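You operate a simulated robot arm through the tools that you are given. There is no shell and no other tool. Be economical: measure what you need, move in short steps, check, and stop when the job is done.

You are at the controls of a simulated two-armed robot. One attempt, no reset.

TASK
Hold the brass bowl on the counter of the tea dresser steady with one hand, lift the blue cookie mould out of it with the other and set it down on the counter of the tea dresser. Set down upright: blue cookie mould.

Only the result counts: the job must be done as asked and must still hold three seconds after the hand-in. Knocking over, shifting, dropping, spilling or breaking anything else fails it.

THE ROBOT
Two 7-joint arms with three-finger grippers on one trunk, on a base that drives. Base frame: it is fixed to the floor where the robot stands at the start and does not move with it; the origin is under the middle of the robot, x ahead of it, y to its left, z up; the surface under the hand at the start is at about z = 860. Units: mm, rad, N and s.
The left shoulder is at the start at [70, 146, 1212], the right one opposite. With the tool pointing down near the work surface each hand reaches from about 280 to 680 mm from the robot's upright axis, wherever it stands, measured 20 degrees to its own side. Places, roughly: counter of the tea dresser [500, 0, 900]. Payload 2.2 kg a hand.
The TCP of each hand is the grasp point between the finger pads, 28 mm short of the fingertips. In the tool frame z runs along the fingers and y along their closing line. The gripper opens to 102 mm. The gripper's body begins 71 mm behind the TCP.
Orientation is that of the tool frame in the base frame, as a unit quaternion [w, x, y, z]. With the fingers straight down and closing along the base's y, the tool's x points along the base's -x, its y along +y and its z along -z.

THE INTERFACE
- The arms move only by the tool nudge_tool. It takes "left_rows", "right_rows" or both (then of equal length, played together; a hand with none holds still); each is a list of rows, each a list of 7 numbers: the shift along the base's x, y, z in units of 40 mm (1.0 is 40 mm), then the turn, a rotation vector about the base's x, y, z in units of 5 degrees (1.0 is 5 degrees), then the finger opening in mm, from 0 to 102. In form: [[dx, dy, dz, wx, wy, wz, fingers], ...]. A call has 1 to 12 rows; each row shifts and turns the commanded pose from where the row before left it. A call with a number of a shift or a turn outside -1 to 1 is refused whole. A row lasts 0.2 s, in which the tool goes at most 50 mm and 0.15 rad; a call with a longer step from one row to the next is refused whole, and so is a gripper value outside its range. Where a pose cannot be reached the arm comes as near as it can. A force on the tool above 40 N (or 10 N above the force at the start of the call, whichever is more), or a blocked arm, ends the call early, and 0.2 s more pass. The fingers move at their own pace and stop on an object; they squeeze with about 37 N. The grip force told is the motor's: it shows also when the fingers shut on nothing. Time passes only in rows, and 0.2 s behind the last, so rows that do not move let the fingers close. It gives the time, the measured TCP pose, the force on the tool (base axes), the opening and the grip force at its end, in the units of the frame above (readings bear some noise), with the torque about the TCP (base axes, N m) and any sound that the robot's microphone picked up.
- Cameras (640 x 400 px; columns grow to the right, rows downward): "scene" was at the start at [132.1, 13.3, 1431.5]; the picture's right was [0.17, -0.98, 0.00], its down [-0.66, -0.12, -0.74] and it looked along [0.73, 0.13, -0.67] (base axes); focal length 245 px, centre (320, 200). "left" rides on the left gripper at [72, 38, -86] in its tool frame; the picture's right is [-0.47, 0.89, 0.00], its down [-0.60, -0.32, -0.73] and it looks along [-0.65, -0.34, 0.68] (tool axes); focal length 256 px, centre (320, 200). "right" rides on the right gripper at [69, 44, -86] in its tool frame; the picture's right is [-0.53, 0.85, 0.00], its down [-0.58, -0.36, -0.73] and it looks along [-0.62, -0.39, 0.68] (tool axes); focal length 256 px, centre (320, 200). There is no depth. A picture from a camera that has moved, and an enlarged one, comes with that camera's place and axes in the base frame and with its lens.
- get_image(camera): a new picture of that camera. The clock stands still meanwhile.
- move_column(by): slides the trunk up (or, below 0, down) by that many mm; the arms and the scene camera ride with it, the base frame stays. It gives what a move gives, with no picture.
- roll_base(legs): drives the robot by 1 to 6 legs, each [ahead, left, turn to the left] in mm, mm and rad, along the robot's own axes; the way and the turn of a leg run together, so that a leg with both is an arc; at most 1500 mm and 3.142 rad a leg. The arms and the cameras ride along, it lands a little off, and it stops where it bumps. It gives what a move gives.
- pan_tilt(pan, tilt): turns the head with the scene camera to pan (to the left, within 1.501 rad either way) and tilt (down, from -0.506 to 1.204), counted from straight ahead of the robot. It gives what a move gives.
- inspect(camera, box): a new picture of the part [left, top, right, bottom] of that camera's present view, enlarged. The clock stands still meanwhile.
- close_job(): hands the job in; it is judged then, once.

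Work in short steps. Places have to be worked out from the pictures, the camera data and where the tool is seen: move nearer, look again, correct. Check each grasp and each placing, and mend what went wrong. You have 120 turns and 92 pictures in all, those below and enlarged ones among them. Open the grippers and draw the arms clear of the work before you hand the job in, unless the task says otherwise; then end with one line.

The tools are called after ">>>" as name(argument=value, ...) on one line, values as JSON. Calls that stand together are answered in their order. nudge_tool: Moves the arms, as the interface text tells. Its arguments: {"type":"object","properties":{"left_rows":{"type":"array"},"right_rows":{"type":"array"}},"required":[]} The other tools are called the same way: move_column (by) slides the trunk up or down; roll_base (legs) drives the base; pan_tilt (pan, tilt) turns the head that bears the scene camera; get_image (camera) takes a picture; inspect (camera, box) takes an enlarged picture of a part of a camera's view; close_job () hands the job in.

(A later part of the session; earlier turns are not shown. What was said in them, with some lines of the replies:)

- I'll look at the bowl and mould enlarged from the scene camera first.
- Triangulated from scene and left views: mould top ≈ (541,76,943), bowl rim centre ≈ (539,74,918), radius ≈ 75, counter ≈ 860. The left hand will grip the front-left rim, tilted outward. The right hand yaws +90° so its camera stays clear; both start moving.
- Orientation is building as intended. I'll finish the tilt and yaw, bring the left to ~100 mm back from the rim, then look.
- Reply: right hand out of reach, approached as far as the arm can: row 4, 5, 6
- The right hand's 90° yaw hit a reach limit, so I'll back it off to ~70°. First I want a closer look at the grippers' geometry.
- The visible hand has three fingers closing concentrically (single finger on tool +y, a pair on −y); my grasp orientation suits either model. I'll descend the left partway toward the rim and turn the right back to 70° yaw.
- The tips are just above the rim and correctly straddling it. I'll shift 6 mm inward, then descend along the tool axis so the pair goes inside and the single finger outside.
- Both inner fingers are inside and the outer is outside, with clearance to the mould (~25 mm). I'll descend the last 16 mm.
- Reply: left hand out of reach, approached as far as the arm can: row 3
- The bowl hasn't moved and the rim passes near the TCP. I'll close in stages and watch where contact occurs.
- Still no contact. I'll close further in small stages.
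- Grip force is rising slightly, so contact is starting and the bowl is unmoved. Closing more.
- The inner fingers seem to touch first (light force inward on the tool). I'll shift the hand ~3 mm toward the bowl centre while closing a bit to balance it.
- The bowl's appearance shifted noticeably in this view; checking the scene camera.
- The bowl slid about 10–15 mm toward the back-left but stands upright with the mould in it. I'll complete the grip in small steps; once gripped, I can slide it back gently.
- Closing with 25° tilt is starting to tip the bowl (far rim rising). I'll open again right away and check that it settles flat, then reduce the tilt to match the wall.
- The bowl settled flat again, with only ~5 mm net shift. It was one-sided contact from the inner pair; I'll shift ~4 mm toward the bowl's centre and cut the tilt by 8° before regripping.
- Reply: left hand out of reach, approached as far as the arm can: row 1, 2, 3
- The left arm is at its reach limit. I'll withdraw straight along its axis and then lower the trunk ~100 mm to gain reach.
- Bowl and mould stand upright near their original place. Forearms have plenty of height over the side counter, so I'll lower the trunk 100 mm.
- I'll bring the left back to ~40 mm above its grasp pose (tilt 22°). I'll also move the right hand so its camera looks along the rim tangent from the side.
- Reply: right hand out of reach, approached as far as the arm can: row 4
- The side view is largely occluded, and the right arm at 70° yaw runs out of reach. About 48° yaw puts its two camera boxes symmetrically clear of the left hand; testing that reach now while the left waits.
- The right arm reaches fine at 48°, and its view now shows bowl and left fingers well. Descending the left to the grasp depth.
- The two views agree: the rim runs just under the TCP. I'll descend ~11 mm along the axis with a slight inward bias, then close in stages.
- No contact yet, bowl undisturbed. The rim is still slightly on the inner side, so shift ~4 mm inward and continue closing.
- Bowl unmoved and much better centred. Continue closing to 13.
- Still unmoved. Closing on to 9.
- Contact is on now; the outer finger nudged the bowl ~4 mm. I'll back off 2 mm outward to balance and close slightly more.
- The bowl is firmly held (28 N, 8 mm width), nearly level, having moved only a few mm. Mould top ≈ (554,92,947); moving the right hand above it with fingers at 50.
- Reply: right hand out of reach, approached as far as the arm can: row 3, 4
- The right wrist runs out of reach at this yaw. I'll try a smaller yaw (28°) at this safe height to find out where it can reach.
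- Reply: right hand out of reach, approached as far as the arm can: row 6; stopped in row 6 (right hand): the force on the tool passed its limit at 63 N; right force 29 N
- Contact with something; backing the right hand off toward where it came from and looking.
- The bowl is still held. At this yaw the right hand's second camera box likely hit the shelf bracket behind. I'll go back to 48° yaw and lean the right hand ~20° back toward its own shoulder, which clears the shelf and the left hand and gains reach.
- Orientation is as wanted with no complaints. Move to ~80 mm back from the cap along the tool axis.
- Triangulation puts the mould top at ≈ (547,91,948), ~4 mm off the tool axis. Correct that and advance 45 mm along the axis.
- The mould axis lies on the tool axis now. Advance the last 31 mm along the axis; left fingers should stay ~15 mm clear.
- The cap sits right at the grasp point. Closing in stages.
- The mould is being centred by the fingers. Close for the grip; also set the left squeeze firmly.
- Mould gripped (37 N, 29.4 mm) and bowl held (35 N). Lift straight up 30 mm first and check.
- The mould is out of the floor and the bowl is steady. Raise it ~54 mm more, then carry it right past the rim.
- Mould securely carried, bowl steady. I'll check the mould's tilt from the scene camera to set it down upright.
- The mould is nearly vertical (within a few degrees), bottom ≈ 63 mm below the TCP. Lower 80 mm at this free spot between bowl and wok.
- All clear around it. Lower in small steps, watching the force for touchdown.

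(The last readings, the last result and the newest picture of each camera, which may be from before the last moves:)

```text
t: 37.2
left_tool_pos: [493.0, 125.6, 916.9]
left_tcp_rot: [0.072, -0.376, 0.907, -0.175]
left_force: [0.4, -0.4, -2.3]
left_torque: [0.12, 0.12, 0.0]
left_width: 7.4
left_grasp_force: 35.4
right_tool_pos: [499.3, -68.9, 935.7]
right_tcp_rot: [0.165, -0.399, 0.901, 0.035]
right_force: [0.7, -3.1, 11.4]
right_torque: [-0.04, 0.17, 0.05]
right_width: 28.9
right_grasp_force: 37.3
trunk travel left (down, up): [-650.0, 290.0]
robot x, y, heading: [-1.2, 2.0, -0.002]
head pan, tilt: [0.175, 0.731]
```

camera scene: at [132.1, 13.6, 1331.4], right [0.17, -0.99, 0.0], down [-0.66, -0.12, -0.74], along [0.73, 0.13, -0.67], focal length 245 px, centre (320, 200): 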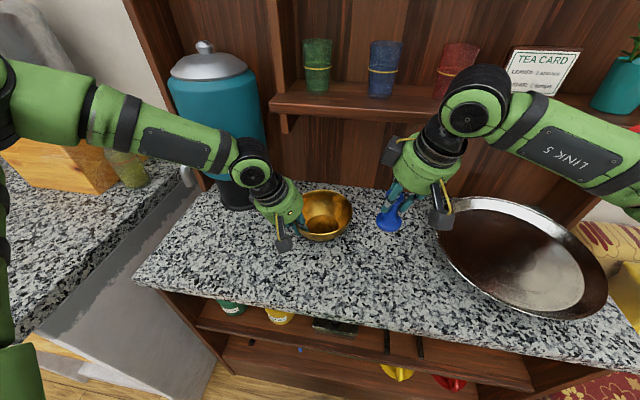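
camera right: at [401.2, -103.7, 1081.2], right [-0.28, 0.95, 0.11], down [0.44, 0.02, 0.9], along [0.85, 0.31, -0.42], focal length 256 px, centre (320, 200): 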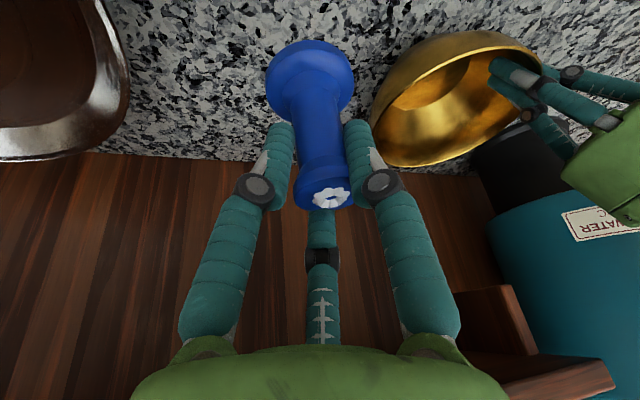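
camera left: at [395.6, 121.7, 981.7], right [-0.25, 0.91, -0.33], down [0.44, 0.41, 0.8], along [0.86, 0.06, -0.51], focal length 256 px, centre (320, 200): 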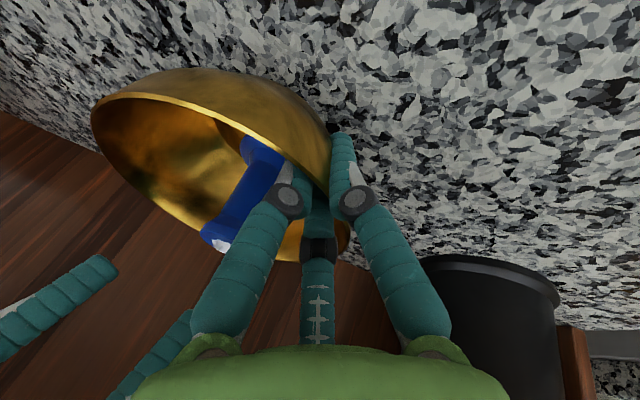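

Touchdown (11 N up). Check how it stands before releasing.

>>> inspect(camera="scene", box=[356, 186, 436, 246])

>>> get_image(camera="right")

```text
6.67 times, centred on (396, 216) of scene
camera zoom: at [130.5, 12.5, 1331.8], right [0.17, -0.99, 0.0], down [-0.66, -0.11, -0.75], along [0.73, 0.13, -0.67], focal length 1633 px, centre (-187, 93)
```

zoom: 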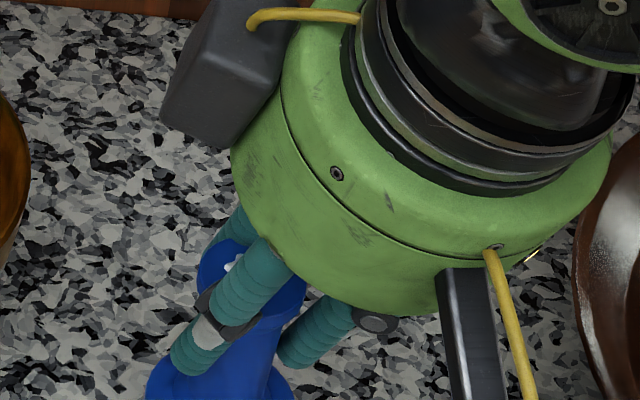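

```text
17 pictures are left
camera right: at [400.7, -104.0, 990.4], right [-0.28, 0.95, 0.12], down [0.43, 0.02, 0.9], along [0.86, 0.31, -0.42], focal length 256 px, centre (320, 200)
```

right: 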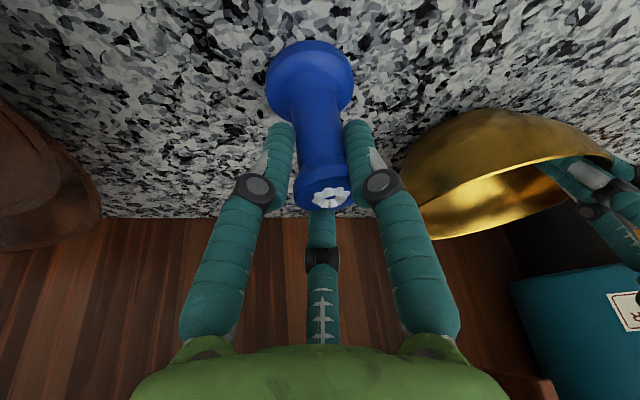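

Standing close to upright on the counter. Release gently in stages.

>>> nudge_tool(right_rows=[[0, 0, 0, 0, 0, 0, 29], [0, 0, 0, 0, 0, 0, 31], [0, 0, 0, 0, 0, 0, 34], [0, 0, 0, 0, 0, 0, 38], [0, 0, 0, 0, 0, 0, 44], [0, 0, 0, 0, 0, 0, 56], [0, 0, 0, 0, 0, 0, 56]])

>>> get_image(camera="right")

```text
t: 38.8
left_tool_pos: [493.1, 124.7, 916.9]
left_tcp_rot: [0.072, -0.376, 0.907, -0.174]
left_force: [-0.3, -0.1, -3.3]
left_torque: [0.08, 0.11, -0.01]
left_width: 7.2
left_grasp_force: 35.2
right_tool_pos: [497.4, -68.2, 933.8]
right_tcp_rot: [0.162, -0.4, 0.901, 0.036]
right_force: [-0.5, 0.3, -0.1]
right_torque: [-0.02, 0.02, 0.03]
right_width: 55.8
right_grasp_force: 0.0
trunk travel left (down, up): [-650.0, 290.0]
robot x, y, heading: [0.2, -1.7, 0.003]
head pan, tilt: [0.175, 0.731]
```

```text
16 pictures are left
camera right: at [401.2, -103.6, 988.9], right [-0.28, 0.95, 0.12], down [0.44, 0.02, 0.9], along [0.85, 0.31, -0.42], focal length 256 px, centre (320, 200)
```

right: 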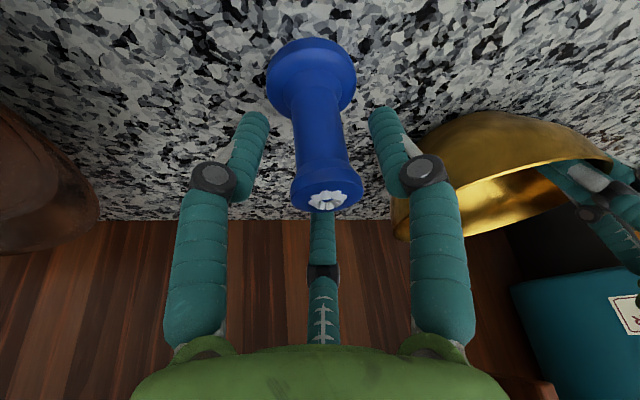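

Released and standing. Withdraw the right hand straight back along its axis.

>>> nudge_tool(right_rows=[[-0.1, -0.075, 0.35, 0, 0, 0, 60], [-0.2, -0.145, 0.7, 0, 0, 0, 60], [-0.2, -0.145, 0.7, 0, 0, 0, 60], [-0.2, -0.145, 0.7, 0, 0, 0, 60], [-0.2, -0.145, 0.7, 0, 0, 0, 60], [-0.5, -0.3, 0.2, 0, 0, 0, 60], [0, 0, 0, 0, 0, 0, 60]])

>>> get_image(camera="scene")

>>> get_image(camera="left")

```text
t: 40.4
left_tool_pos: [493.2, 125.3, 916.2]
left_tcp_rot: [0.072, -0.376, 0.907, -0.175]
left_force: [0.2, -0.8, -2.5]
left_torque: [0.1, 0.13, -0.01]
left_width: 7.4
left_grasp_force: 35.0
right_tool_pos: [441.9, -107.2, 1067.2]
right_tcp_rot: [0.163, -0.4, 0.901, 0.035]
right_force: [0.3, -0.1, 0.7]
right_torque: [0.02, 0.01, -0.04]
right_width: 60.0
right_grasp_force: 0.1
trunk travel left (down, up): [-650.0, 290.0]
robot x, y, heading: [-3.1, -0.5, -0.001]
head pan, tilt: [0.175, 0.731]
```

```text
15 pictures are left
camera scene: at [132.3, 13.2, 1331.4], right [0.17, -0.99, 0.0], down [-0.66, -0.12, -0.74], along [0.73, 0.13, -0.67], focal length 245 px, centre (320, 200)
```

scene: 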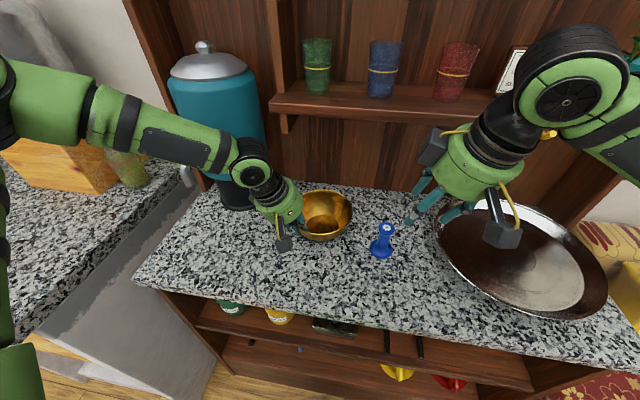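

```text
14 pictures are left
camera left: at [396.0, 122.0, 981.5], right [-0.25, 0.91, -0.33], down [0.44, 0.41, 0.8], along [0.86, 0.06, -0.51], focal length 256 px, centre (320, 200)
```

left: 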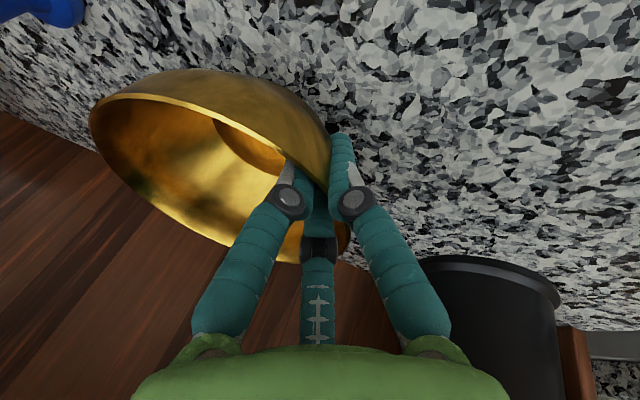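

The mould stands upright and alone. Now release the bowl gradually.

>>> nudge_tool(left_rows=[[0, 0, 0, 0, 0, 0, 8], [0, 0, 0, 0, 0, 0, 9], [0, 0, 0, 0, 0, 0, 11], [0, 0, 0, 0, 0, 0, 14], [0, 0, 0, 0, 0, 0, 20], [0, 0, 0, 0, 0, 0, 30], [0, 0, 0, 0, 0, 0, 42], [0, 0, 0, 0, 0, 0, 42]])

>>> get_image(camera="left")

>>> inspect(camera="scene", box=[240, 165, 416, 275])

```text
t: 42.2
left_tool_pos: [493.9, 124.8, 917.2]
left_tcp_rot: [0.072, -0.376, 0.907, -0.175]
left_force: [0.1, 0.6, 0.6]
left_torque: [0.04, 0.0, 0.01]
left_width: 42.0
left_grasp_force: 0.0
right_tool_pos: [442.0, -107.0, 1066.8]
right_tcp_rot: [0.162, -0.399, 0.902, 0.035]
right_force: [0.1, -0.1, 0.1]
right_torque: [0.02, 0.05, 0.04]
right_width: 60.1
right_grasp_force: 0.0
trunk travel left (down, up): [-650.0, 290.0]
robot x, y, heading: [-4.0, 3.7, -0.002]
head pan, tilt: [0.175, 0.731]
```

```text
13 pictures are left
camera left: at [395.3, 121.7, 981.8], right [-0.25, 0.91, -0.33], down [0.44, 0.41, 0.8], along [0.86, 0.06, -0.51], focal length 256 px, centre (320, 200)
```

left: 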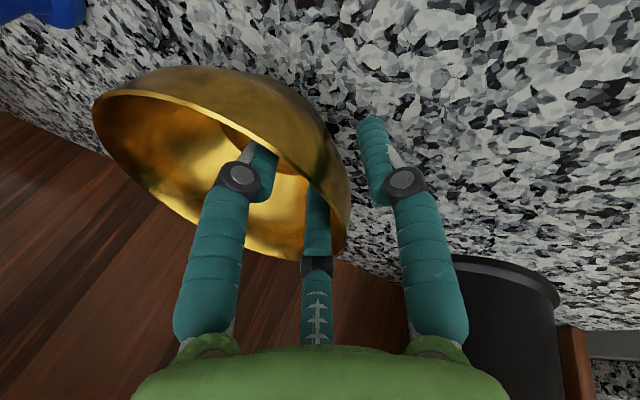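

```text
3.64 times, centred on (328, 220) of scene
camera zoom: at [131.4, 12.7, 1331.5], right [0.17, -0.99, 0.0], down [-0.66, -0.11, -0.74], along [0.73, 0.13, -0.67], focal length 890 px, centre (291, 127)
```

zoom: 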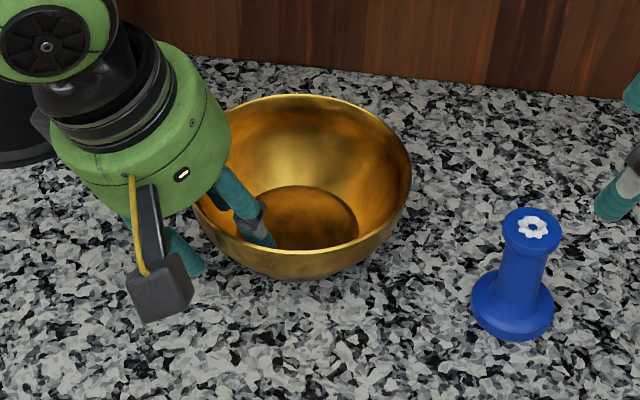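

The bowl sits flat and free. Withdraw the left along its axis, then away.

>>> nudge_tool(left_rows=[[-0.085, 0.085, 0.3, 0, 0, 0, 42], [-0.14, 0.14, 0.5, 0, 0, 0, 42], [-0.2, 0.2, 0.7, 0, 0, 0, 42], [-0.2, 0.2, 0.7, 0, 0, 0, 42], [-0.2, 0.2, 0.7, 0, 0, 0, 42], [-0.4, 0.2, 0.5, 0, 0, 0, 42], [-0.4, 0.2, 0.3, 0, 0, 0, 60], [0, 0, 0, 0, 0, 0, 60]], right_rows=[[-0.4, -0.2, 0.2, 0, 0, 0, 60], [-0.4, -0.2, 0.2, 0, 0, 0, 60], [-0.4, -0.2, 0.2, 0, 0, 0, 60], [0, 0, 0, 0, 0, 0, 60], [0, 0, 0, 0, 0, 0, 60], [0, 0, 0, 0, 0, 0, 60], [0, 0, 0, 0, 0, 0, 60], [0, 0, 0, 0, 0, 0, 60]])

>>> get_image(camera="scene")

```text
t: 44.0
left_tool_pos: [428.0, 172.9, 1064.3]
left_tcp_rot: [0.072, -0.376, 0.907, -0.175]
left_force: [-0.4, -0.1, 0.5]
left_torque: [-0.01, 0.01, -0.01]
left_width: 60.0
left_grasp_force: 0.0
right_tool_pos: [393.4, -132.5, 1090.4]
right_tcp_rot: [0.162, -0.399, 0.902, 0.035]
right_force: [-1.4, -0.1, 0.5]
right_torque: [0.01, 0.01, 0.01]
right_width: 60.0
right_grasp_force: 0.1
trunk travel left (down, up): [-650.0, 290.0]
robot x, y, heading: [-0.4, 2.8, -0.006]
head pan, tilt: [0.175, 0.731]
```

```text
11 pictures are left
camera scene: at [132.1, 12.4, 1331.4], right [0.17, -0.99, 0.0], down [-0.66, -0.11, -0.74], along [0.73, 0.13, -0.67], focal length 245 px, centre (320, 200)
```

scene: 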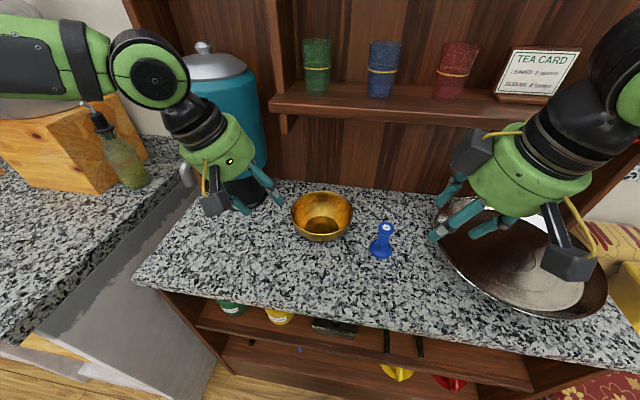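

Both hands are clear, the bowl sits flat, and the mould stands upright on the counter with nothing else disturbed. Handing in.

>>> close_job()

```text
The job is handed in.
```

The blue cookie mould is out of the bowl and standing upright on the tea dresser counter, between the bowl and the wok. The bowl slid and tilted slightly while I was gripping it and is now flat, roughly a centimetre from where it started. The right hand also bumped something once, probably the shelf bracket, but nothing looked moved in the last picture.
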